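You operate a simulated robot arm through the tools that you are given. There is no shell and no other tool. Be economical: measure what you need, move in short steps, check, and stop when the job is done.

You run a simulated robot arm. Do the job below in one go: nothing can be reset, and whatever is moved stays where it is left.

## Task
Put things in order on the larder end of the side table. At the end: the green soup tin stands where the orange small scoop stood; the egg from the larder end of the side table stands where the green soup tin stood; the pickles jar is on the grey slate board; the white round brush stands where the pickles jar stood; the orange small scoop stands where the white round brush stood; whatever was shut is shut again. Leave all else as you found it, and nothing knocked over.

It is judged by the outcome, as a careful person would: the job done as asked, and still so three seconds after it is handed in. It fails if anything else is knocked over, pushed out of place, dropped, spilled or broken.

## Robot
A 6-joint arm with a two-finger parallel gripper, fixed in place. Base frame: the origin is at the foot of the arm, x ahead of it, y to its left, z up; the work surface is at about z = 0. Units: mm, rad, N and s.
With the tool pointing down near the work surface it reaches from about 120 to 500 mm from the base axis. Its first joint turns from -1.257 to 1.257 rad. Payload 0.65 kg.
Tool frame: the origin (TCP) lies between the finger pads and is the grasp point; the fingertips stand 25 mm ahead of it; z points along the fingers, y is the line along which they close. Largest opening 76 mm; finger width 18, thickness 10; the body of the gripper, 36 by 78 mm, starts 45 mm behind the TCP.
Orientation is that of the tool frame in the base frame, as a unit quaternion [w, x, y, z]. With the fingers straight down and closing along the base's y, the tool's x points along the base's -x, its y along +y and its z along -z.

## Interface
- The arm moves only by the tool arm_command. Its argument "increments" is a list of rows, each a list of 3 entries, a list of its own where there are three numbers: the finger opening in mm, from 0 to 76, then the shift along the tool's x, y, z in units of 40 mm (1.0 is 40 mm), then the turn, a rotation vector about the tool's x, y, z in units of 8 degrees (1.0 is 8 degrees). In form: [[grip, [tx, ty, tz], [wx, wy, wz]], ...]. A call has 1 to 10 rows; each row shifts and turns the commanded pose from where the row before left it, along the tool's axes as they then stand. A call with a number of a shift or a turn outside -1 to 1 is refused whole. A row lasts 0.2 s, in which the tool goes at most 50 mm and 0.15 rad; a call with a longer step from one row to the next is refused whole, and so is a gripper value outside its range. Where a pose cannot be reached the arm comes as near as it can. A force on the tool above 40 N (or 10 N above the force at the start of the call, whichever is more), or a blocked arm, ends the call early, and 0.2 s more pass. The fingers move at their own pace (about 108 mm/s each) and stop on an object; they squeeze with about 37 N. The grip force told is the motor's: it shows also when the fingers shut on nothing. Time passes only in rows, and 0.2 s behind the last, so rows that do not move let the fingers close. It gives the time, the measured TCP pose, the force on the tool (base axes), the opening and the grip force at its end, in the units of the frame above (readings bear some noise).
- Cameras (640 x 400 px; columns grow to the right, rows downward): "scene" is fixed at [52.2, 272.2, 407.3]; the picture's right is [-0.79, -0.62, 0.00], its down [-0.35, 0.45, -0.82] and it looks along [0.51, -0.65, -0.57] (base axes); focal length 214 px, centre (320, 200). "wrist" rides on the gripper at [58, 11, -81] in the tool frame; the picture's right is [-0.18, 0.98, 0.00], its down [-0.75, -0.14, -0.64] and it looks along [-0.63, -0.12, 0.77] (tool axes); focal length 243 px, centre (320, 200). There is no depth. A picture from a camera that has moved, and an enlarged one, comes with that camera's place and axes in the base frame and with its lens.
- snapshot(camera): a new picture of that camera. It takes no simulated time.
- close_up(camera, box): a new picture of the part [left, top, right, bottom] of that camera's present view, enlarged. It takes no simulated time.
- hand_in(): hands the job in; it is judged then, once.

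Go step by step. Nothing tells you positions but the pictures and the camera data: compare them with the known pose of the tool, close in by small moves and look again before you grip or let go. The budget is 120 turns and 76 pictures, counting those below and the enlarged ones. Unless the task says otherwise, let go and move clear before handing in, and close with one line.

The tools are called as name(argument=value, ...) on one line, values as JSON. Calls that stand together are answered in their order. arm_command: Moves the arm, as the interface text tells. Its arguments: {"type":"object","properties":{"increments":{"type":"array","items":{"type":"array"}}},"required":["increments"]} The other tools are called the same way: snapshot (camera) takes a picture; close_up (camera, box) takes an enlarged picture of a part of a camera's view; hand_in () hands the job in.

At the start:

```text
t: 0.0
tcp_pos: [228.7, -24.9, 301.6]
orientation: [0.0, 0.0, 1.0, 0.0]
wrist_force: [-0.9, 0.8, -0.1]
grip_width: 75.9
finger_force: 0.0
```

scene: 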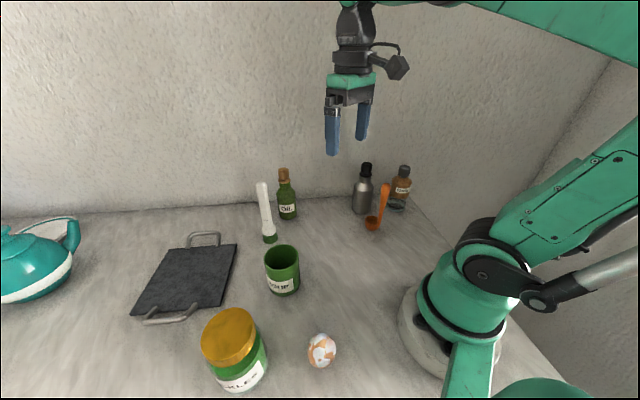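
wrist: 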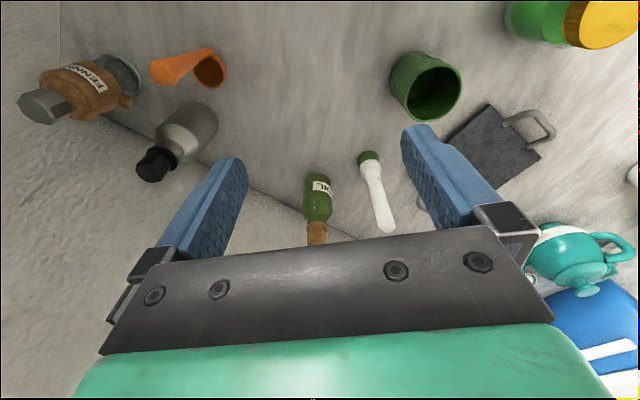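

I see all the items: the tin is near (283,107), the scoop near (224,-190), the brush near (409,37), the egg near (140,158), the jar near (222,251), and the board is centred near (457,204). I'll put the jar on the board first, so I'm enlarging the views to refine these positions.

close_up(camera="scene", box=[120, 220, 360, 400])

close_up(camera="scene", box=[240, 150, 432, 270])

```text
2.22 times, centred on (240, 310) of scene
camera zoom: at [52.2, 272.2, 407.3], right [-0.79, -0.62, 0.0], down [-0.35, 0.45, -0.82], along [0.51, -0.65, -0.57], focal length 477 px, centre (498, -44)
```

zoom: 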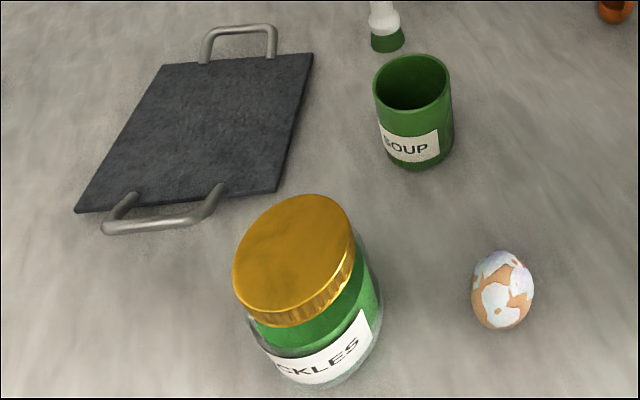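

```text
3.33 times, centred on (336, 210) of scene
camera zoom: at [52.2, 272.2, 407.3], right [-0.79, -0.62, 0.0], down [-0.35, 0.45, -0.82], along [0.51, -0.65, -0.57], focal length 715 px, centre (267, 167)
```

zoom: 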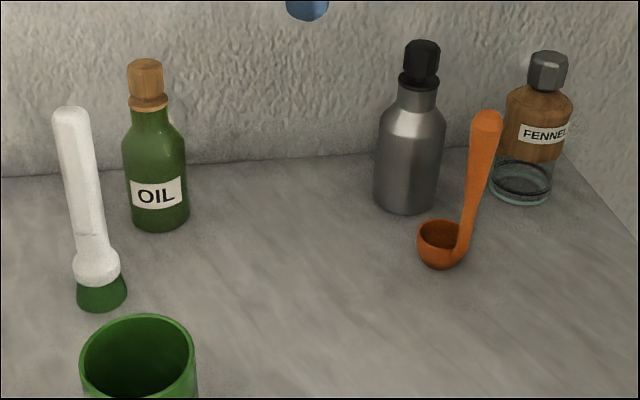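

The jar looks to be centred near (221,250), about 110 tall, with a lid about 65 across. I'm moving to a viewpoint near it for a wrist picture.

arm_command(increments=[[76, [0.246, 0.828, 0.219], [0, 0, 0]], [76, [0.246, 0.828, 0.219], [0, 0, 0]], [76, [0.246, 0.828, 0.219], [0, 0, 0]], [76, [0.246, 0.828, 0.219], [0, 0, 0]], [76, [0.246, 0.828, 0.219], [0, 0, 0]], [76, [0.246, 0.828, 0.219], [0, 0, 0]], [76, [0.246, 0.828, 0.219], [0, 0, 0]], [76, [0.246, 0.828, 0.219], [0, 0, 0]]])

snapshot(camera="wrist")

snapshot(camera="scene")

```text
t: 1.8
tcp_pos: [150.4, 240.2, 232.2]
orientation: [0.001, 0.0, 1.0, 0.001]
wrist_force: [0.3, -0.6, 0.1]
grip_width: 75.9
finger_force: 0.0
```

```text
71 pictures are left
camera wrist: at [91.2, 251.1, 312.8], right [0.18, 0.98, 0.0], down [0.75, -0.14, 0.64], along [0.63, -0.12, -0.77], focal length 243 px, centre (320, 200)
```

wrist: 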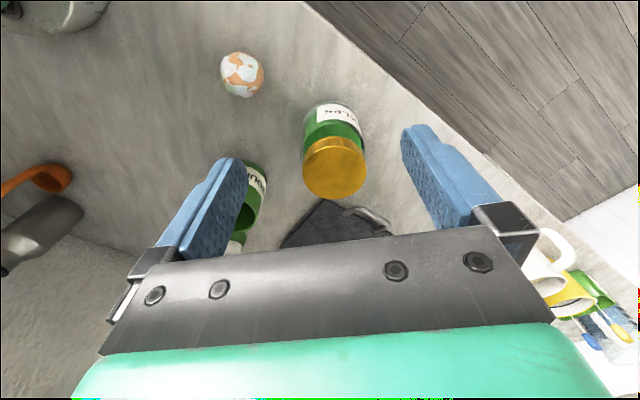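

```text
70 pictures are left
```

scene: 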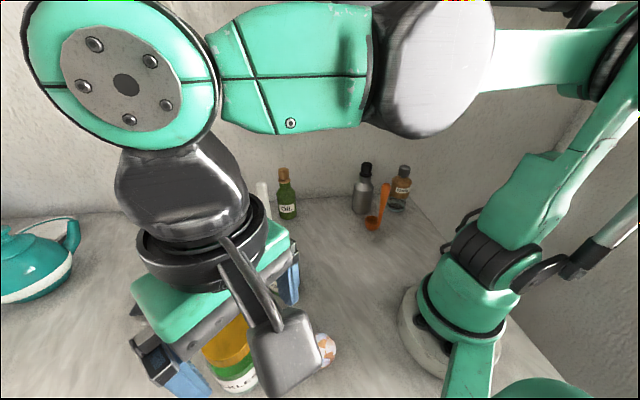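

The lid is in view, and I'm enlarging it to fix its centre.

close_up(camera="wrist", box=[256, 80, 416, 210])

```text
3.08 times, centred on (336, 145) of wrist
camera zoom: at [91.2, 251.1, 312.8], right [0.18, 0.98, 0.0], down [0.75, -0.14, 0.64], along [0.63, -0.12, -0.77], focal length 746 px, centre (271, 369)
```

zoom: 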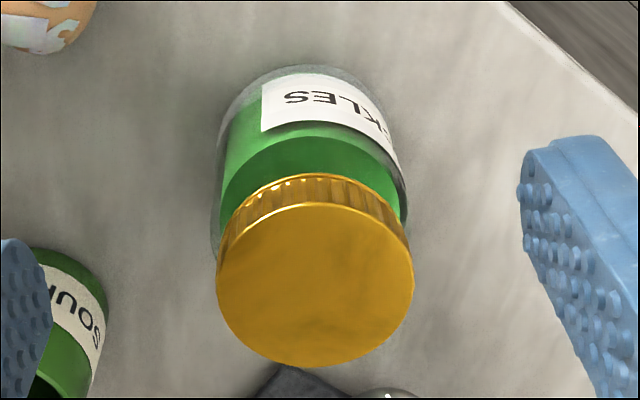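

The lid centre is at about (224,242,109) and it is 64 across, so I'm moving above it.

arm_command(increments=[[76, [-0.613, 0.017, 0.5], [0, 0, 0]], [76, [-0.613, 0.017, 0.5], [0, 0, 0]], [76, [-0.613, 0.017, 0.5], [0, 0, 0]]])

snapshot(camera="wrist")

close_up(camera="scene", box=[120, 220, 360, 400])

```text
t: 2.6
tcp_pos: [224.2, 241.6, 170.0]
orientation: [0.001, 0.0, 1.0, 0.0]
wrist_force: [0.7, -0.3, 0.3]
grip_width: 76.0
finger_force: 0.0
```

```text
68 pictures are left
camera wrist: at [165.9, 252.1, 251.0], right [0.18, 0.98, 0.0], down [0.75, -0.14, 0.64], along [0.63, -0.12, -0.77], focal length 243 px, centre (320, 200)
```

wrist: 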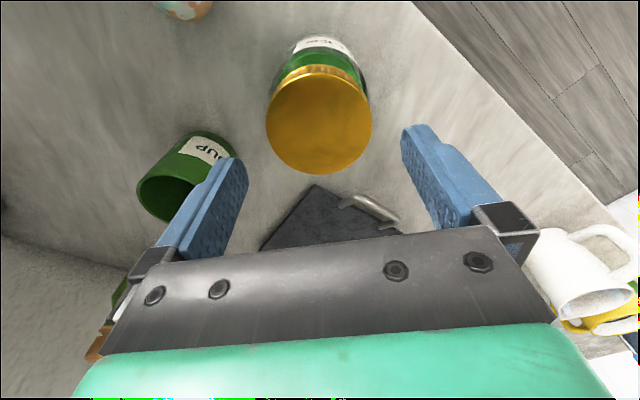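

```text
2.22 times, centred on (240, 310) of scene
camera zoom: at [52.2, 272.2, 407.3], right [-0.79, -0.62, 0.0], down [-0.35, 0.45, -0.82], along [0.51, -0.65, -0.57], focal length 477 px, centre (498, -44)
```

zoom: 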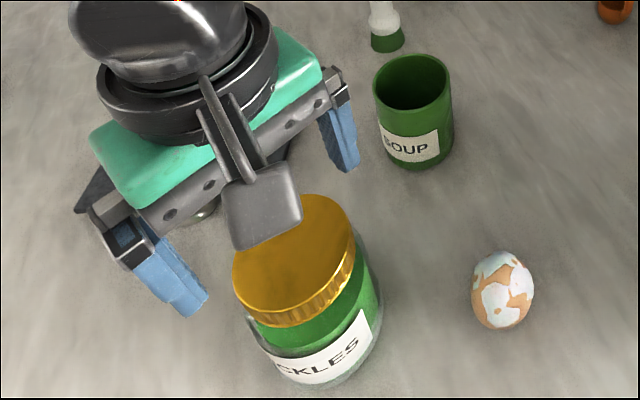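

The lid is centred at about (222.5,241), with its top at z≈110. I'm descending to grip it.

arm_command(increments=[[76, [0.04, -0.015, 0.43], [0, 0, 0]], [76, [0, 0, 0.43], [0, 0, 0]], [76, [0, 0, 0.43], [0, 0, 0]]])

snapshot(camera="wrist")

```text
t: 3.4
tcp_pos: [222.2, 240.5, 118.7]
orientation: [0.0, 0.0, 1.0, 0.001]
wrist_force: [0.5, -0.1, 0.6]
grip_width: 76.0
finger_force: 0.0
```

```text
66 pictures are left
camera wrist: at [164.0, 251.1, 200.4], right [0.18, 0.98, 0.0], down [0.75, -0.14, 0.64], along [0.63, -0.12, -0.77], focal length 243 px, centre (320, 200)
```

wrist: 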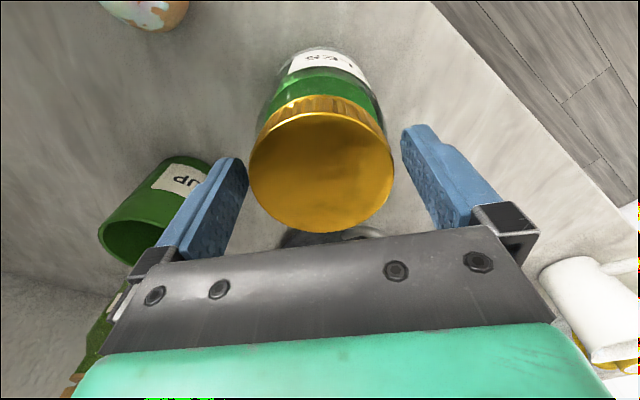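

The lid sits centred between the pads, so I'm closing the fingers.

arm_command(increments=[[60, [0, 0, 0], [0, 0, 0]], [58, [0, 0, 0], [0, 0, 0]], [58, [0, 0, 0], [0, 0, 0]]])

```text
t: 4.2
tcp_pos: [222.9, 239.3, 119.0]
orientation: [0.0, 0.0, 1.0, 0.0]
wrist_force: [0.0, 0.3, 0.5]
grip_width: 62.2
finger_force: 36.7
```

The lid is gripped at 62 mm. I'm lifting the jar.

arm_command(increments=[[56, [0, 0, -0.25], [0, 0, 0]], [56, [0, 0, -0.5], [0, 0, 0]], [56, [0, 0, -0.75], [0, 0, 0]]])

snapshot(camera="scene")

```text
t: 5.0
tcp_pos: [223.5, 239.0, 179.4]
orientation: [0.001, 0.0, 1.0, 0.0]
wrist_force: [-0.6, 0.0, 0.4]
grip_width: 56.1
finger_force: 0.0
```

```text
65 pictures are left
```

scene: 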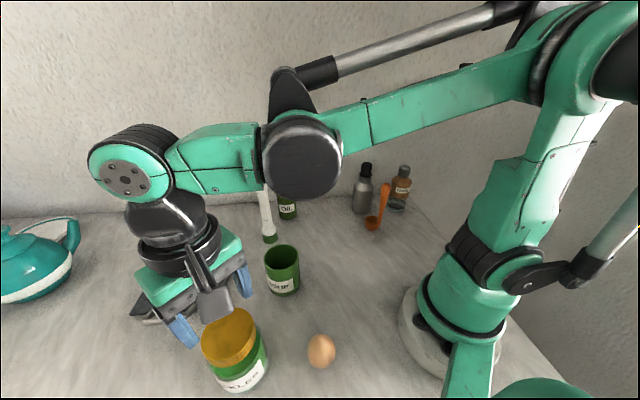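

The grip slipped off the lid and the jar stayed on the table. The egg also looks different now, so I'm checking both.

close_up(camera="scene", box=[180, 280, 360, 400])

snapshot(camera="wrist")

```text
3.33 times, centred on (270, 340) of scene
camera zoom: at [52.2, 272.2, 407.3], right [-0.79, -0.62, 0.0], down [-0.35, 0.45, -0.82], along [0.51, -0.65, -0.57], focal length 715 px, centre (487, -267)
```

zoom: 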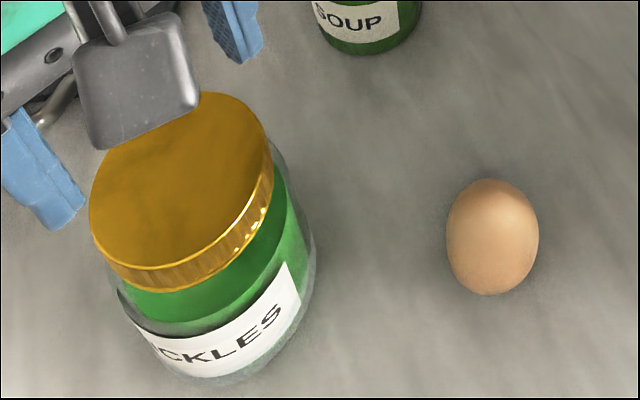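

```text
63 pictures are left
camera wrist: at [163.6, 249.9, 260.8], right [0.18, 0.98, 0.0], down [0.75, -0.14, 0.64], along [0.63, -0.12, -0.77], focal length 243 px, centre (320, 200)
```

wrist: 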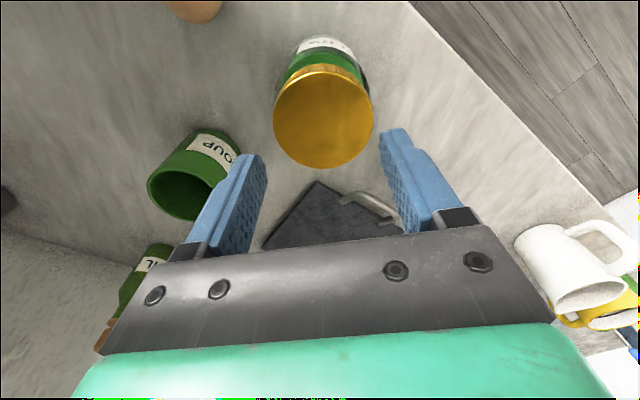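

The egg in the same spot now looks plain, and the jar hasn't moved. I'm reopening and gripping the jar lower, around the body.

arm_command(increments=[[76, [0, 0, 0], [0, 0, 0]], [76, [0.03, 0.025, 0.5], [0, 0, 0]], [76, [0, 0, 0.5], [0, 0, 0]], [76, [0, 0, 0.4], [0, 0, 0]]])

snapshot(camera="wrist")

```text
t: 6.0
tcp_pos: [221.9, 241.4, 122.8]
orientation: [0.0, 0.0, 1.0, 0.0]
wrist_force: [-0.9, 0.0, 0.5]
grip_width: 75.9
finger_force: 0.0
```

```text
62 pictures are left
camera wrist: at [163.3, 251.7, 204.0], right [0.18, 0.98, 0.0], down [0.75, -0.14, 0.64], along [0.63, -0.12, -0.77], focal length 243 px, centre (320, 200)
```

wrist: 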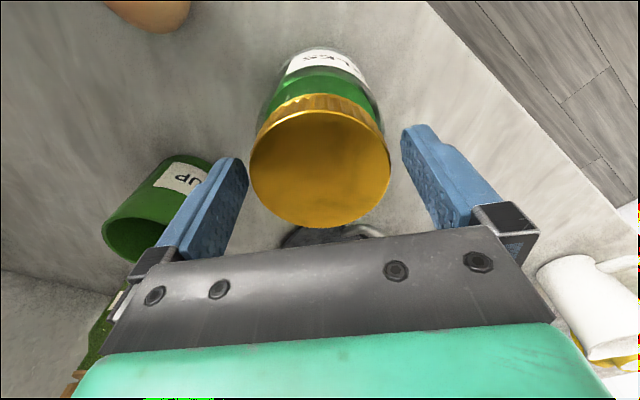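

It is still centred, so I'm descending 40 mm in small steps and then closing.

arm_command(increments=[[76, [0, 0, 0.25], [0, 0, 0]], [76, [0, 0, 0.25], [0, 0, 0]], [76, [0, 0, 0.25], [0, 0, 0]], [76, [0, 0, 0.25], [0, 0, 0]]])

```text
t: 7.0
tcp_pos: [221.8, 241.8, 83.2]
orientation: [0.001, 0.0, 1.0, 0.0]
wrist_force: [-0.1, 0.1, 0.1]
grip_width: 76.1
finger_force: 0.0
```

arm_command(increments=[[60, [0, 0, 0], [0, 0, 0]], [50, [0, 0, 0], [0, 0, 0]], [50, [0, 0, 0], [0, 0, 0]]])

```text
t: 7.8
tcp_pos: [221.0, 241.3, 83.2]
orientation: [0.0, 0.0, 1.0, 0.0]
wrist_force: [-0.1, 0.4, 0.8]
grip_width: 70.7
finger_force: 36.8
```

The fingers hold the body at 70.7 mm. I'm lifting gently and checking.

arm_command(increments=[[50, [0, 0, -0.1], [0, 0, 0]], [50, [0, 0, -0.2], [0, 0, 0]], [50, [0, 0, -0.3], [0, 0, 0]], [50, [0, 0, -0.4], [0, 0, 0]]])

snapshot(camera="scene")

```text
t: 8.8
tcp_pos: [220.1, 239.0, 123.3]
orientation: [-0.001, 0.0, 1.0, 0.0]
wrist_force: [-0.6, -0.6, -5.8]
grip_width: 70.4
finger_force: 37.2
```

```text
61 pictures are left
```

scene: 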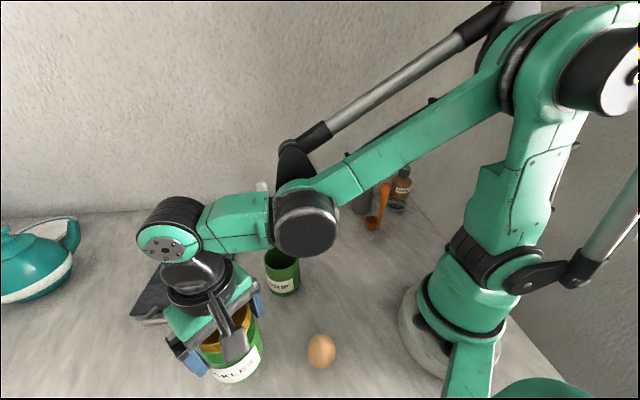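

The jar is held, at about 6 N. I'm carrying it to over the board at about (420,207).

arm_command(increments=[[50, [-0.3, -0.05, -0.2], [0, 0, 0]], [50, [-0.6, -0.1, -0.1], [0, 0, 0]], [50, [-0.6, -0.1, -0.1], [0, 0, 0]], [50, [-0.6, -0.1, 0], [0, 0, 0]], [50, [-0.6, -0.1, 0], [0, 0, 0]], [50, [-0.6, -0.1, 0], [0, 0, 0]], [50, [-0.6, -0.1, 0], [0, 0, 0]], [50, [-0.6, -0.1, 0], [0, 0, 0]], [50, [-0.5, -0.07, 0], [0, 0, 0]], [50, [0, 0, 0], [0, 0, 0]]])

snapshot(camera="scene")

snapshot(camera="wrist")

```text
t: 11.0
tcp_pos: [422.2, 207.7, 137.1]
orientation: [0.0, 0.001, 1.0, 0.0]
wrist_force: [0.2, -1.2, -5.5]
grip_width: 70.6
finger_force: 37.2
```

```text
60 pictures are left
```

scene: 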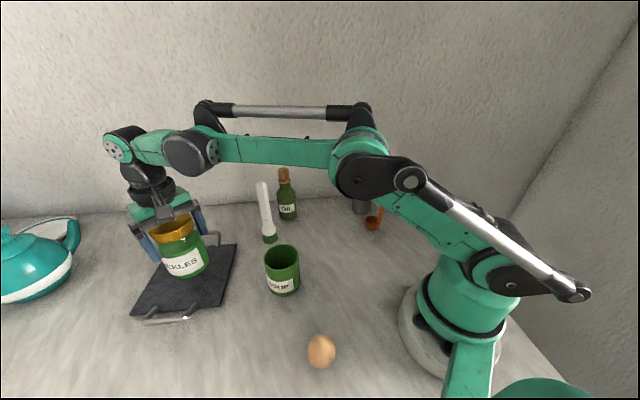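

```text
59 pictures are left
camera wrist: at [363.3, 218.9, 219.5], right [0.18, 0.98, 0.0], down [0.75, -0.14, 0.64], along [0.63, -0.12, -0.77], focal length 243 px, centre (320, 200)
```

wrist: 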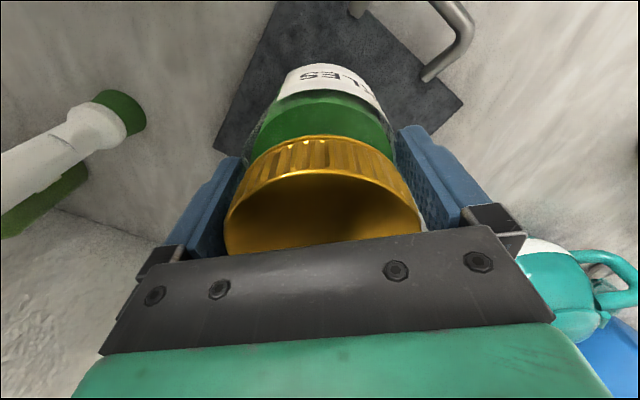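

The jar is over the board with its bottom at about z 54. I'm lowering it carefully.

arm_command(increments=[[50, [0, 0, 0.3], [0, 0, 0]], [50, [0, 0, 0.3], [0, 0, 0]], [50, [0, 0, 0.2], [0, 0, 0]]])

close_up(camera="scene", box=[110, 190, 270, 330])

```text
t: 11.8
tcp_pos: [421.7, 208.5, 107.6]
orientation: [0.0, 0.0, 1.0, 0.0]
wrist_force: [0.1, 0.1, -4.9]
grip_width: 70.7
finger_force: 37.1
```

```text
2.86 times, centred on (190, 260) of scene
camera zoom: at [52.2, 272.3, 407.3], right [-0.79, -0.62, 0.0], down [-0.35, 0.45, -0.82], along [0.51, -0.65, -0.57], focal length 613 px, centre (691, 29)
```

zoom: 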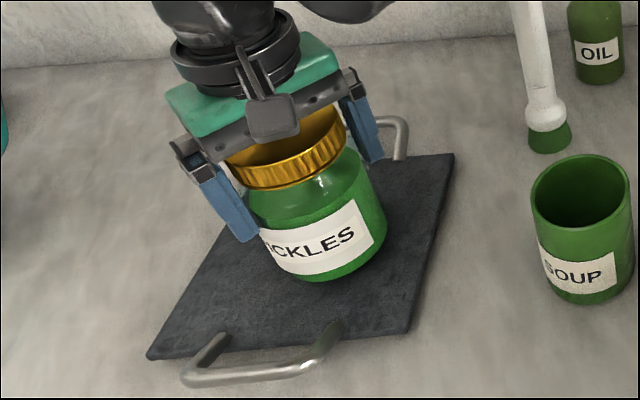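

arm_command(increments=[[50, [0, 0, 0.06], [0, 0, 0]], [50, [0, 0, 0.06], [0, 0, 0]], [50, [0, 0, 0.06], [0, 0, 0]], [50, [0, 0, 0.06], [0, 0, 0]]])

```text
t: 12.8
tcp_pos: [421.5, 209.7, 97.2]
orientation: [0.0, 0.0, 1.0, 0.001]
wrist_force: [-0.7, 0.6, 5.9]
grip_width: 70.6
finger_force: 37.1
```

The force has reversed, so the jar is resting on the board. I'm releasing and rising straight up.

arm_command(increments=[[72, [0, 0, -0.02], [0, 0, 0]], [76, [0, 0, 0], [0, 0, 0]], [76, [0, 0, 0], [0, 0, 0]]])

arm_command(increments=[[76, [0, 0, -0.25], [0, 0, 0]], [76, [0, 0, -0.5], [0, 0, 0]], [76, [0, 0, -0.75], [0, 0, 0]], [76, [0, 0, -1], [0, 0, 0]]])

close_up(camera="scene", box=[110, 170, 310, 330])

snapshot(camera="wrist")

```text
t: 13.6
tcp_pos: [421.4, 208.7, 98.0]
orientation: [0.0, 0.0, 1.0, 0.0]
wrist_force: [0.0, -0.1, 0.1]
grip_width: 76.0
finger_force: 0.0
```

```text
t: 14.6
tcp_pos: [414.5, 207.4, 198.0]
orientation: [0.0, -0.001, 1.0, 0.0]
wrist_force: [0.5, -1.6, -0.7]
grip_width: 76.2
finger_force: 0.1
out of reach, approached as far as the arm can: row 4
```

```text
2.50 times, centred on (210, 250) of scene
camera zoom: at [52.2, 272.2, 407.3], right [-0.79, -0.62, 0.0], down [-0.35, 0.45, -0.82], along [0.51, -0.65, -0.57], focal length 536 px, centre (595, 75)
```

zoom: 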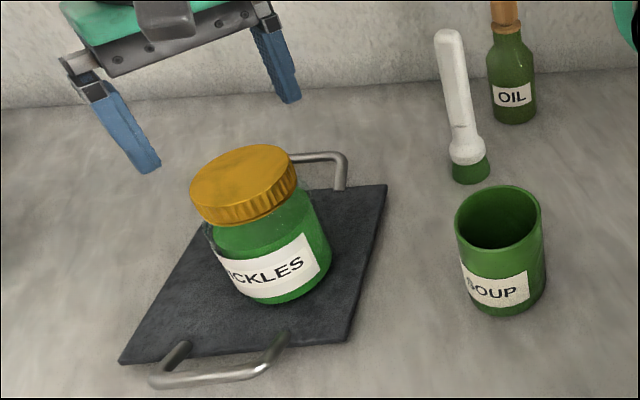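

```text
56 pictures are left
camera wrist: at [356.0, 217.4, 278.4], right [0.18, 0.98, 0.0], down [0.75, -0.14, 0.64], along [0.63, -0.12, -0.77], focal length 243 px, centre (320, 200)
```

wrist: 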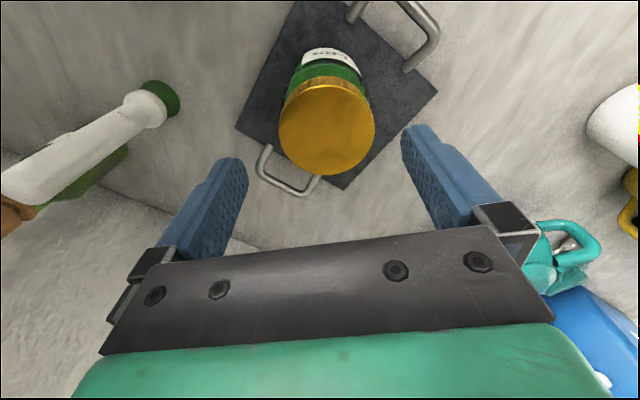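

The jar stands well on the board. The brush is at about (410,29) and about 165 tall, so I'm moving to view it.

arm_command(increments=[[76, [0.4, -0.3, 0], [0, 0, 0]], [76, [0.4, -0.8, 0], [0, 0, 0]], [76, [0.4, -0.8, 0], [0, 0, 0]], [76, [0.4, -0.8, 0], [0, 0, 0]], [76, [0.2, -0.9, 0], [0, 0, 0]], [76, [0, -0.9, 0], [0, 0, 0]]])

snapshot(camera="wrist")

```text
t: 16.0
tcp_pos: [343.8, 27.7, 195.9]
orientation: [0.001, 0.001, 1.0, 0.0]
wrist_force: [-0.6, -0.7, 0.0]
grip_width: 75.9
finger_force: 0.0
```

```text
55 pictures are left
camera wrist: at [285.9, 37.7, 276.4], right [0.18, 0.98, 0.0], down [0.75, -0.14, 0.64], along [0.63, -0.12, -0.77], focal length 243 px, centre (320, 200)
```

wrist: 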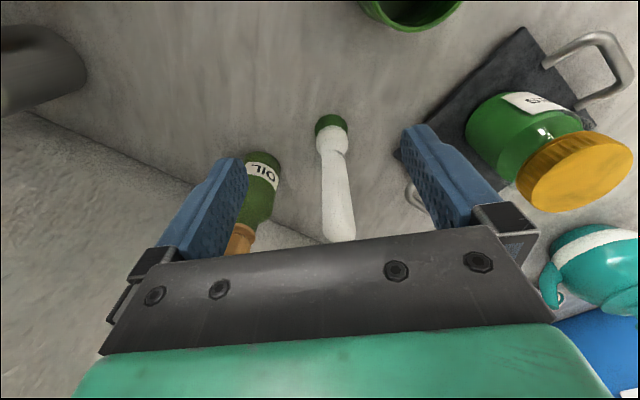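

The brush axis is near (406,27). I'm lowering to z≈137 in front of it, then sliding forward with the fingers on either side.

arm_command(increments=[[76, [0, 0, 0.7], [0, 0, 0]], [76, [0, 0, 0.75], [0, 0, 0]], [76, [-0.4, 0, 0], [0, 0, 0]], [76, [-0.4, 0, 0], [0, 0, 0]]])

snapshot(camera="wrist")

close_up(camera="scene", box=[190, 120, 350, 260])

```text
t: 17.0
tcp_pos: [375.2, 24.9, 138.8]
orientation: [0.0, 0.0, 1.0, -0.001]
wrist_force: [0.2, 0.1, 0.1]
grip_width: 75.9
finger_force: 0.0
```

```text
54 pictures are left
camera wrist: at [316.5, 35.4, 219.5], right [0.18, 0.98, 0.0], down [0.75, -0.14, 0.64], along [0.63, -0.12, -0.77], focal length 243 px, centre (320, 200)
```

wrist: 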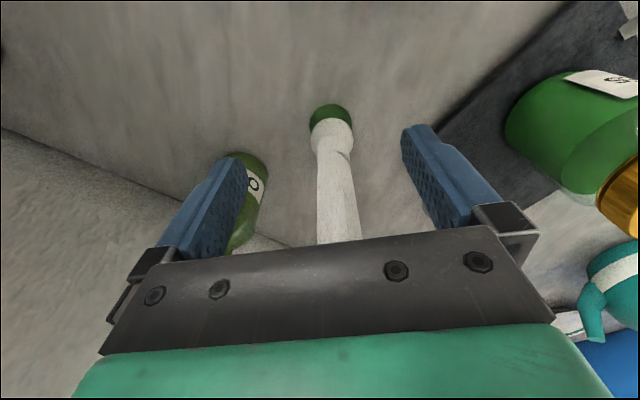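

```text
2.86 times, centred on (270, 190) of scene
camera zoom: at [52.2, 272.2, 407.3], right [-0.79, -0.62, 0.0], down [-0.35, 0.45, -0.82], along [0.51, -0.65, -0.57], focal length 613 px, centre (463, 229)
```

zoom: 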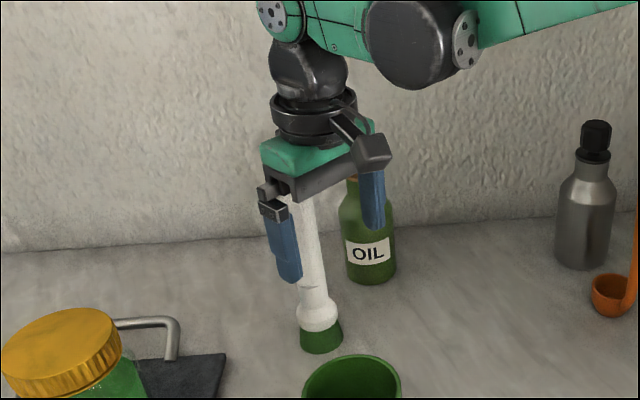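

arm_command(increments=[[76, [-0.4, 0.03, 0], [0, 0, 0]], [76, [-0.38, 0.02, 0], [0, 0, 0]], [50, [0, 0, 0], [0, 0, 0]], [30, [0, 0, 0], [0, 0, 0]], [10, [0, 0, 0], [0, 0, 0]], [10, [0, 0, 0], [0, 0, 0]]])

close_up(camera="scene", box=[190, 120, 350, 260])

```text
t: 18.4
tcp_pos: [406.4, 26.9, 139.9]
orientation: [0.001, 0.001, 1.0, 0.0]
wrist_force: [0.1, 0.1, 0.6]
grip_width: 18.4
finger_force: 36.7
```

```text
2.86 times, centred on (270, 190) of scene
camera zoom: at [52.2, 272.2, 407.3], right [-0.79, -0.62, 0.0], down [-0.35, 0.45, -0.82], along [0.51, -0.65, -0.57], focal length 613 px, centre (463, 229)
```

zoom: 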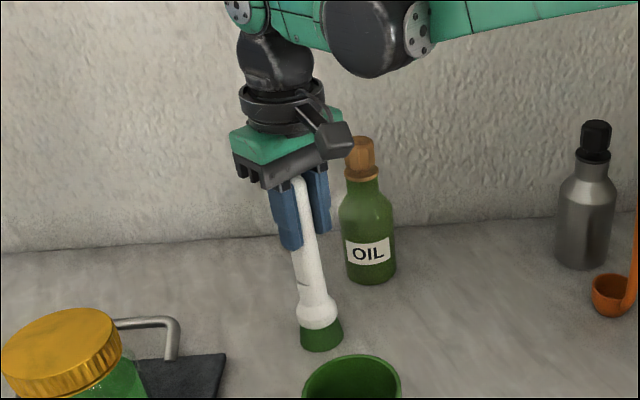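

The handle is gripped. I'm lifting and checking.

arm_command(increments=[[10, [0, 0, -0.15], [0, 0, 0]], [10, [0, 0, -0.35], [0, 0, 0]], [10, [0.1, 0, -0.5], [0, 0, 0]], [10, [0.3, 0, -0.5], [0, 0, 0]], [10, [0.5, 0, -0.5], [0, 0, 0]]])

snapshot(camera="scene")

```text
t: 19.6
tcp_pos: [371.1, 27.5, 218.0]
orientation: [0.0, 0.0, 1.0, 0.0]
wrist_force: [0.3, 0.0, -1.7]
grip_width: 18.8
finger_force: 36.9
```

```text
51 pictures are left
```

scene: 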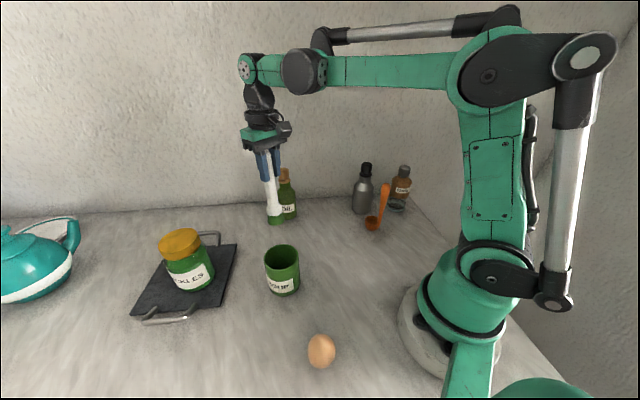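

The brush is held upright. I'm carrying it to the jar's old place at (222,240).

arm_command(increments=[[10, [0.25, 0.33, 0], [0, 0, 0]], [10, [0.464, 0.666, 0], [0, 0, 0]], [10, [0.464, 0.666, 0], [0, 0, 0]], [10, [0.464, 0.666, 0], [0, 0, 0]], [10, [0.464, 0.666, 0], [0, 0, 0]], [10, [0.464, 0.666, 0], [0, 0, 0]], [10, [0.464, 0.666, 0], [0, 0, 0]], [10, [0.464, 0.666, 0], [0, 0, 0]], [10, [0.214, 0.336, 0.4], [0, 0, 0]], [10, [0, 0, 0.6], [0, 0, 0]]])

snapshot(camera="scene")

snapshot(camera="wrist")

```text
t: 21.8
tcp_pos: [222.4, 239.9, 177.5]
orientation: [0.0, 0.0, 1.0, 0.0]
wrist_force: [0.7, 0.4, -1.1]
grip_width: 18.9
finger_force: 36.8
```

```text
50 pictures are left
```

scene: 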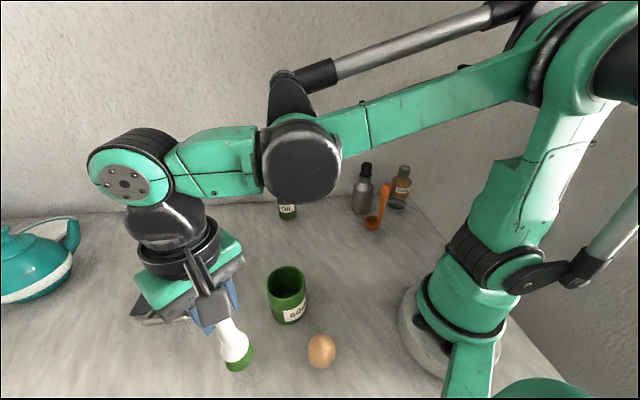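

```text
49 pictures are left
camera wrist: at [163.3, 251.2, 258.6], right [0.18, 0.98, 0.0], down [0.75, -0.14, 0.64], along [0.63, -0.12, -0.77], focal length 243 px, centre (320, 200)
```

wrist: 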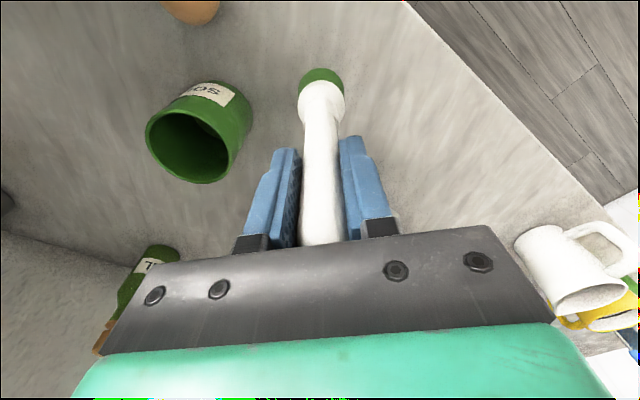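

The soup tin is no longer where it was; it stands upright near (226,143), so the brush may have nudged it on the way past. It goes to the scoop's place anyway. I'm checking the brush's tilt closely before setting it down.

close_up(camera="scene", box=[180, 250, 360, 400])

close_up(camera="wrist", box=[130, 40, 400, 260])

```text
2.67 times, centred on (270, 325) of scene
camera zoom: at [52.2, 272.3, 407.3], right [-0.79, -0.62, 0.0], down [-0.35, 0.45, -0.82], along [0.51, -0.65, -0.57], focal length 572 px, centre (453, -133)
```

zoom: 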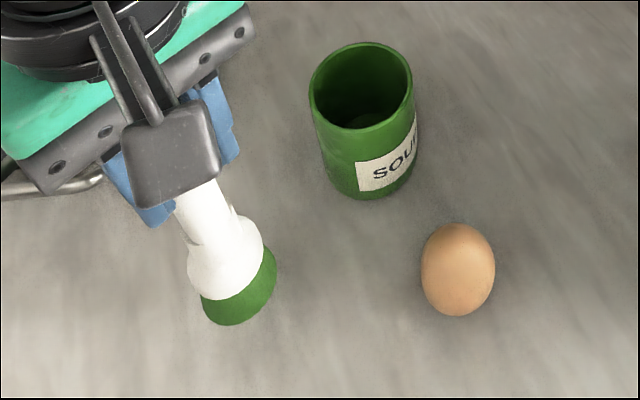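

```text
1.82 times, centred on (265, 150) of wrist
camera zoom: at [163.3, 251.2, 258.6], right [0.18, 0.98, 0.0], down [0.75, -0.14, 0.64], along [0.63, -0.12, -0.77], focal length 441 px, centre (420, 291)
```

zoom: 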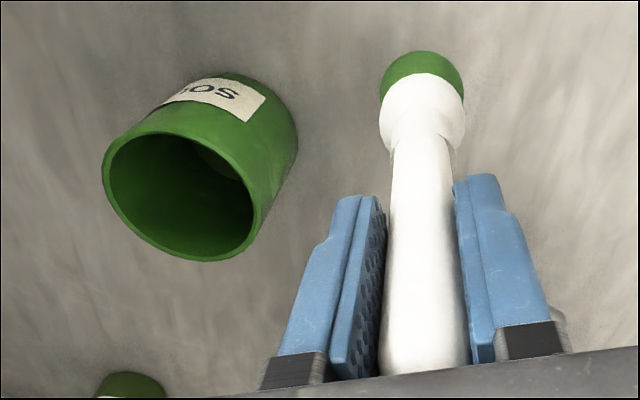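

The brush hangs nearly vertical and above its target. I'm lowering it to the table.

arm_command(increments=[[10, [0.02, -0.03, 0.3], [0, 0, 0]], [10, [0, 0, 0.3], [0, 0, 0]], [10, [0, 0, 0.1], [0, 0, 0]], [10, [0, 0, 0.06], [0, 0, 0]], [10, [0, 0, 0.05], [0, 0, 0]], [10, [0, 0, 0.05], [0, 0, 0]]])

```text
t: 23.2
tcp_pos: [222.6, 238.4, 142.5]
orientation: [-0.001, 0.0, 1.0, 0.0]
wrist_force: [0.6, -0.7, -1.5]
grip_width: 18.6
finger_force: 36.6
```

arm_command(increments=[[10, [0, 0, 0.03], [0, 0, 0]], [10, [0, 0, 0.03], [0, 0, 0]]])

close_up(camera="scene", box=[180, 250, 360, 400])

```text
t: 23.8
tcp_pos: [222.5, 240.0, 139.6]
orientation: [0.0, 0.0, 1.0, 0.0]
wrist_force: [-0.2, 0.0, -1.3]
grip_width: 18.3
finger_force: 36.5
```

```text
2.67 times, centred on (270, 325) of scene
camera zoom: at [52.2, 272.2, 407.3], right [-0.79, -0.62, 0.0], down [-0.35, 0.45, -0.82], along [0.51, -0.65, -0.57], focal length 572 px, centre (453, -133)
```

zoom: 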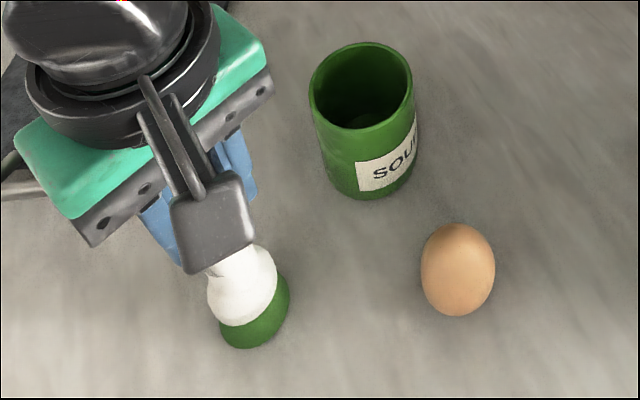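

arm_command(increments=[[10, [0, 0, 0.03], [0, 0, 0]], [10, [0, 0, 0.03], [0, 0, 0]], [10, [0, 0, 0.03], [0, 0, 0]]])

```text
t: 24.6
tcp_pos: [220.0, 239.6, 137.3]
orientation: [0.0, -0.001, 1.0, 0.001]
wrist_force: [-2.6, -2.9, 31.7]
grip_width: 19.0
finger_force: 36.7
```

It is in contact with about 30 N. I'm backing off slightly to unload before opening.

arm_command(increments=[[10, [0, 0, -0.04], [0, 0, 0]], [10, [0, 0, 0], [0, 0, 0]]])

snapshot(camera="wrist")

```text
t: 25.2
tcp_pos: [220.7, 240.4, 139.8]
orientation: [-0.001, 0.0, 1.0, 0.0]
wrist_force: [-0.8, -0.3, -0.8]
grip_width: 18.6
finger_force: 36.6
```

```text
45 pictures are left
camera wrist: at [162.8, 250.3, 219.8], right [0.18, 0.98, 0.0], down [0.75, -0.14, 0.64], along [0.63, -0.12, -0.77], focal length 243 px, centre (320, 200)
```

wrist: 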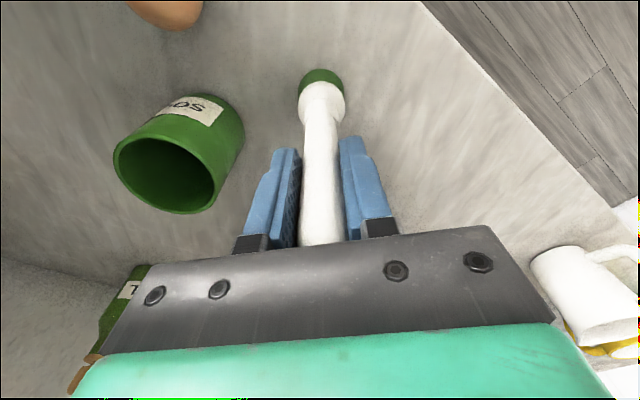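

arm_command(increments=[[10, [0, 0, 0.025], [0, 0, 0]], [10, [0, 0, 0], [0, 0, 0]]])

```text
t: 25.8
tcp_pos: [222.7, 239.2, 138.6]
orientation: [0.001, 0.0, 1.0, 0.0]
wrist_force: [0.7, 0.3, -0.7]
grip_width: 18.7
finger_force: 36.5
```

It is within a millimetre of the table, so I'm opening the fingers.

arm_command(increments=[[24, [0, 0, 0.01], [0, 0, 0]], [40, [0, 0, 0], [0, 0, 0]], [76, [0, 0, 0], [0, 0, 0]], [76, [0, 0, 0], [0, 0, 0]]])

snapshot(camera="wrist")

```text
t: 26.8
tcp_pos: [221.6, 240.0, 136.3]
orientation: [0.0, 0.001, 1.0, 0.0]
wrist_force: [0.7, 0.5, -0.2]
grip_width: 76.1
finger_force: 0.2
```

```text
44 pictures are left
camera wrist: at [162.9, 250.1, 218.1], right [0.18, 0.98, 0.0], down [0.75, -0.14, 0.64], along [0.63, -0.12, -0.77], focal length 243 px, centre (320, 200)
```

wrist: 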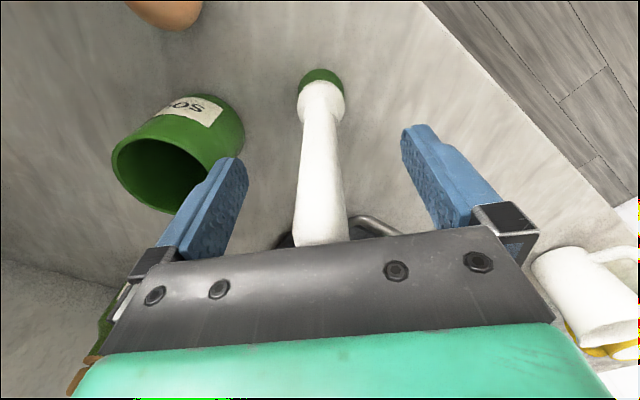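

The brush stands upright on its own. I'm rising clear and heading for the scoop.

arm_command(increments=[[76, [0, 0, -0.5], [0, 0, 0]], [76, [0, 0, -1], [0, 0, 0]], [76, [0, 0, -1], [0, 0, 0]], [76, [0.1, -0.8, -0.1], [0, 0, 0]], [76, [0.1, -0.9, 0], [0, 0, 0]], [76, [0.1, -0.9, 0], [0, 0, 0]], [76, [0.1, -0.9, 0], [0, 0, 0]], [76, [0.1, -0.9, 0], [0, 0, 0]], [76, [0.1, -0.9, 0], [0, 0, 0]], [76, [0.1, -0.9, 0], [0, 0, 0]]])

arm_command(increments=[[76, [0.2, -0.9, 0], [0, 0, 0]], [76, [0.2, -0.9, 0], [0, 0, 0]], [76, [0.2, -0.9, 0.1], [0, 0, 0]], [76, [0.2, -0.9, 0.3], [0, 0, 0]], [76, [0.2, -0.9, 0.3], [0, 0, 0]]])

snapshot(camera="wrist")

snapshot(camera="scene")

```text
t: 29.0
tcp_pos: [194.3, -10.5, 241.3]
orientation: [0.0, 0.0, 1.0, 0.0]
wrist_force: [0.0, 0.6, 0.0]
grip_width: 76.2
finger_force: 0.0
```

```text
t: 30.2
tcp_pos: [153.7, -189.1, 212.9]
orientation: [0.0, 0.0, 1.0, 0.0]
wrist_force: [-0.1, -0.9, -0.8]
grip_width: 76.1
finger_force: 0.0
```

```text
43 pictures are left
camera wrist: at [94.7, -178.4, 294.7], right [0.18, 0.98, 0.0], down [0.75, -0.14, 0.64], along [0.63, -0.12, -0.77], focal length 243 px, centre (320, 200)
```

wrist: 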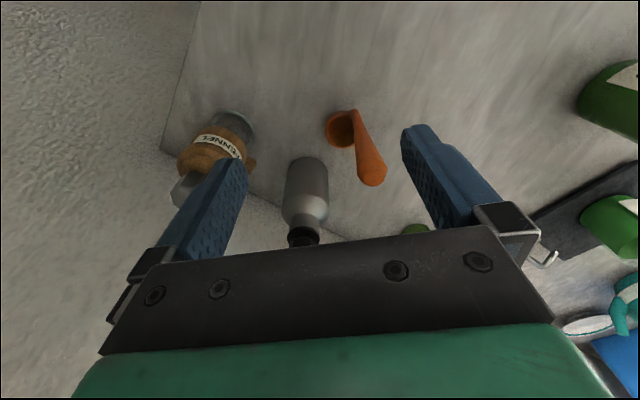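

```text
42 pictures are left
```

scene: 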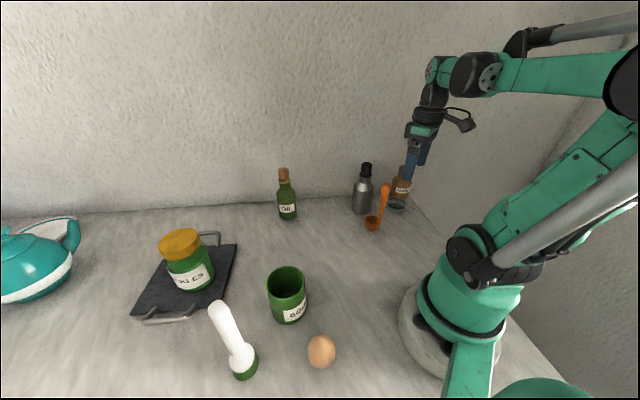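

The handle is vertical near (199,-161) with its top at z≈154, and the bowl is centred near (218,-178). I'm enlarging it to see how the handle is shaped.

close_up(camera="wrist", box=[270, 80, 430, 200])

close_up(camera="scene", box=[335, 150, 435, 240])

```text
3.33 times, centred on (350, 140) of wrist
camera zoom: at [94.7, -178.4, 294.7], right [0.18, 0.98, 0.0], down [0.75, -0.14, 0.64], along [0.63, -0.12, -0.77], focal length 809 px, centre (220, 400)
```

zoom: 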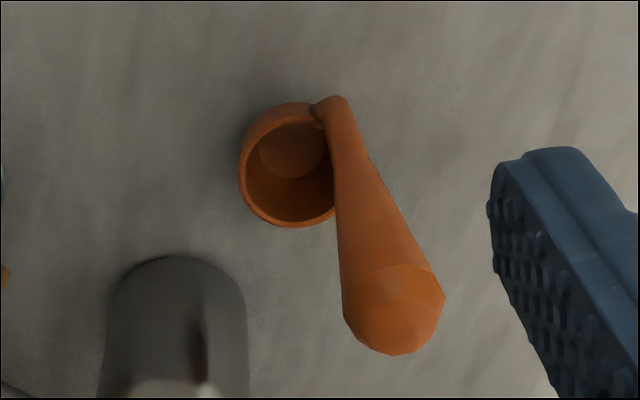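

```text
4.44 times, centred on (385, 195) of scene
camera zoom: at [52.2, 272.3, 407.3], right [-0.79, -0.62, 0.0], down [-0.35, 0.45, -0.82], along [0.51, -0.65, -0.57], focal length 953 px, centre (31, 222)
```

zoom: 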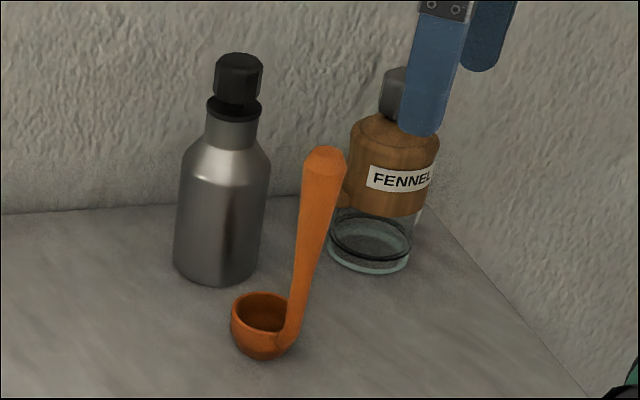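

The handle is round and tapered. I'm moving above it and turning the tool 45° so the fingers close symmetrically about the handle–bowl plane.

arm_command(increments=[[76, [-0.55, 0.36, 0.2], [0, 0, 0]], [76, [-0.55, 0.36, 0.2], [0, 0, 0]], [76, [0, 0, 0], [0, 0, 1]], [76, [0, 0, 0], [0, 0, 1]], [76, [0, 0, 0], [0, 0, 1]], [76, [0, 0, 0], [0, 0, 1]], [76, [0, 0, 0], [0, 0, 1]], [76, [0, 0, 0], [0, 0, 0.625]]])

snapshot(camera="wrist")

close_up(camera="scene", box=[335, 90, 455, 240])

```text
t: 32.0
tcp_pos: [197.3, -160.7, 198.0]
orientation: [0.0, 0.383, 0.924, 0.001]
wrist_force: [-0.1, -0.1, 0.3]
grip_width: 76.1
finger_force: 0.1
```

```text
39 pictures are left
camera wrist: at [164.0, -111.3, 278.5], right [0.83, 0.56, 0.0], down [0.43, -0.63, 0.64], along [0.36, -0.53, -0.77], focal length 243 px, centre (320, 200)
```

wrist: 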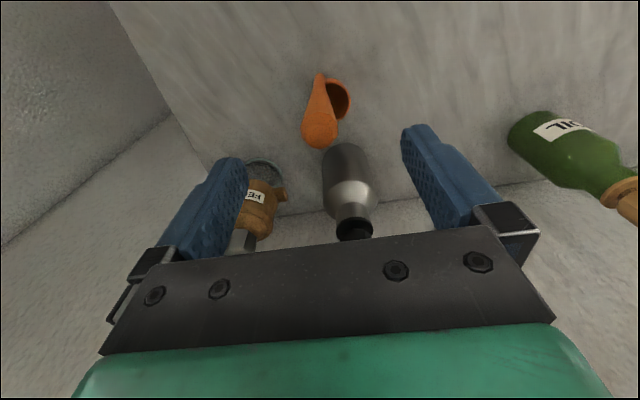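

```text
2.67 times, centred on (395, 165) of scene
camera zoom: at [52.2, 272.2, 407.3], right [-0.79, -0.62, 0.0], down [-0.35, 0.45, -0.82], along [0.51, -0.65, -0.57], focal length 572 px, centre (120, 293)
```

zoom: 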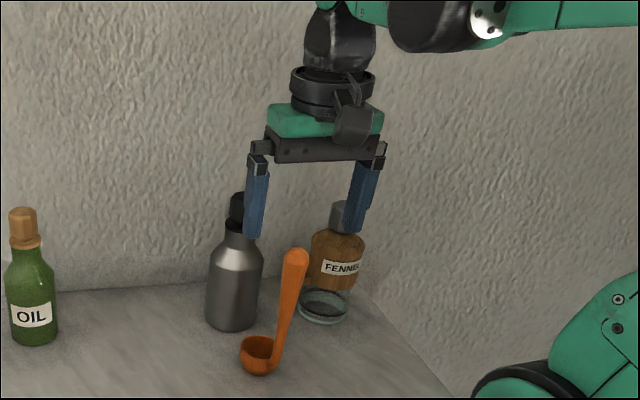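

The handle is centred along the closing line. I'm descending to z≈121 and closing.

arm_command(increments=[[76, [0.06, 0, 0.6], [0, 0, 0]], [76, [0, 0, 0.65], [0, 0, 0]], [76, [0, 0, 0.65], [0, 0, 0]], [50, [0, 0, 0], [0, 0, 0]], [30, [0, 0, 0], [0, 0, 0]], [10, [0, 0, 0], [0, 0, 0]], [8, [0, 0, 0], [0, 0, 0]], [8, [0, 0, 0], [0, 0, 0]]])

close_up(camera="scene", box=[335, 90, 455, 240])

snapshot(camera="wrist")

```text
t: 33.8
tcp_pos: [195.8, -159.0, 122.6]
orientation: [0.0, 0.382, 0.924, 0.0]
wrist_force: [0.7, 0.5, -0.2]
grip_width: 21.4
finger_force: 36.9
```

```text
2.67 times, centred on (395, 165) of scene
camera zoom: at [52.2, 272.2, 407.3], right [-0.79, -0.62, 0.0], down [-0.35, 0.45, -0.82], along [0.51, -0.65, -0.57], focal length 572 px, centre (120, 293)
```

zoom: 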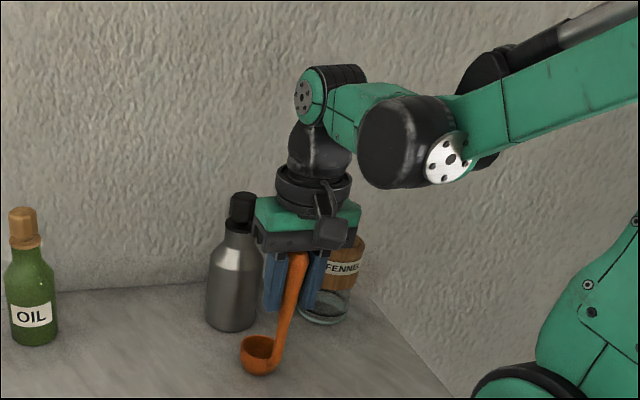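

```text
36 pictures are left
camera wrist: at [162.2, -109.9, 202.5], right [0.83, 0.56, 0.0], down [0.43, -0.63, 0.64], along [0.36, -0.53, -0.77], focal length 243 px, centre (320, 200)
```

wrist: 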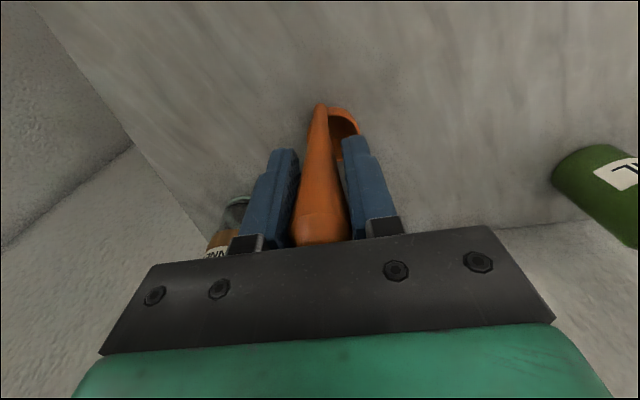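

The handle is gripped at 21 mm. I'm lifting straight up.

arm_command(increments=[[8, [0, 0, -0.2], [0, 0, 0]], [8, [0, 0, -0.5], [0, 0, 0]], [8, [0, 0, -0.8], [0, 0, 0]], [8, [0, 0, -0.8], [0, 0, 0]]])

arm_command(increments=[[8, [0.02, 0.4, 0], [0, 0, 0]], [8, [0.02, 0.8, 0], [0, 0, 0]], [8, [0.02, 0.8, 0], [0, 0, 0]], [8, [0.02, 0.8, 0], [0, 0, 0]], [8, [0.02, 0.8, 0], [0, 0, 0]], [8, [0.02, 0.8, 0], [0, 0, 0]], [8, [0, 0.8, 0], [0, 0, 0]], [8, [0, 0.8, 0], [0, 0, 0]], [8, [0, 0.7, 0.1], [0, 0, 0]], [8, [0, 0.21, 0.3], [0, 0, 0]]])

snapshot(camera="scene")

snapshot(camera="wrist")

```text
t: 34.8
tcp_pos: [195.3, -156.2, 213.4]
orientation: [0.0, 0.382, 0.924, 0.0]
wrist_force: [0.8, -0.3, -0.7]
grip_width: 21.0
finger_force: 37.4
```

```text
t: 37.0
tcp_pos: [388.6, 41.6, 197.3]
orientation: [0.0, 0.383, 0.924, 0.0]
wrist_force: [0.0, 0.1, -2.2]
grip_width: 21.6
finger_force: 37.0
```

```text
35 pictures are left
```

scene: 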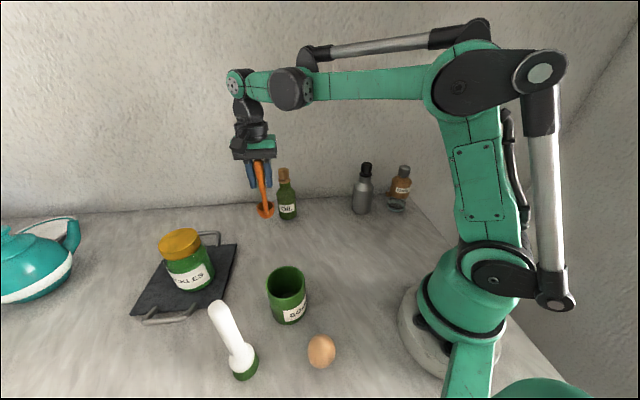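

```text
34 pictures are left
camera wrist: at [353.8, 90.2, 278.4], right [0.83, 0.56, 0.0], down [0.43, -0.63, 0.64], along [0.36, -0.53, -0.77], focal length 243 px, centre (320, 200)
```

wrist: 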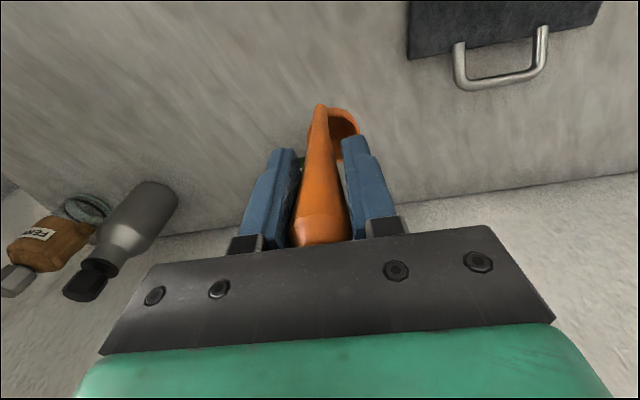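

The scoop is held unchanged. I'm lowering it onto the brush's old place.

arm_command(increments=[[8, [0, 0, 0.5], [0, 0, 0]], [8, [0, 0, 0.6], [0, 0, 0]], [8, [0, 0, 0.5], [0, 0, 0]], [8, [0, 0, 0.15], [0, 0, 0]], [8, [0, 0, 0.05], [0, 0, 0]]])

close_up(camera="scene", box=[210, 120, 350, 260])

```text
t: 38.2
tcp_pos: [387.7, 39.7, 124.5]
orientation: [0.0, 0.383, 0.924, 0.001]
wrist_force: [-0.8, 0.0, -0.4]
grip_width: 21.2
finger_force: 37.0
```

```text
2.86 times, centred on (280, 190) of scene
camera zoom: at [52.2, 272.2, 407.3], right [-0.79, -0.62, 0.0], down [-0.35, 0.45, -0.82], along [0.51, -0.65, -0.57], focal length 613 px, centre (434, 229)
```

zoom: 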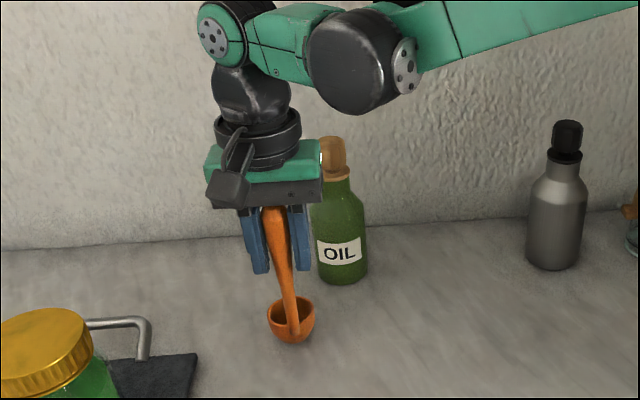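

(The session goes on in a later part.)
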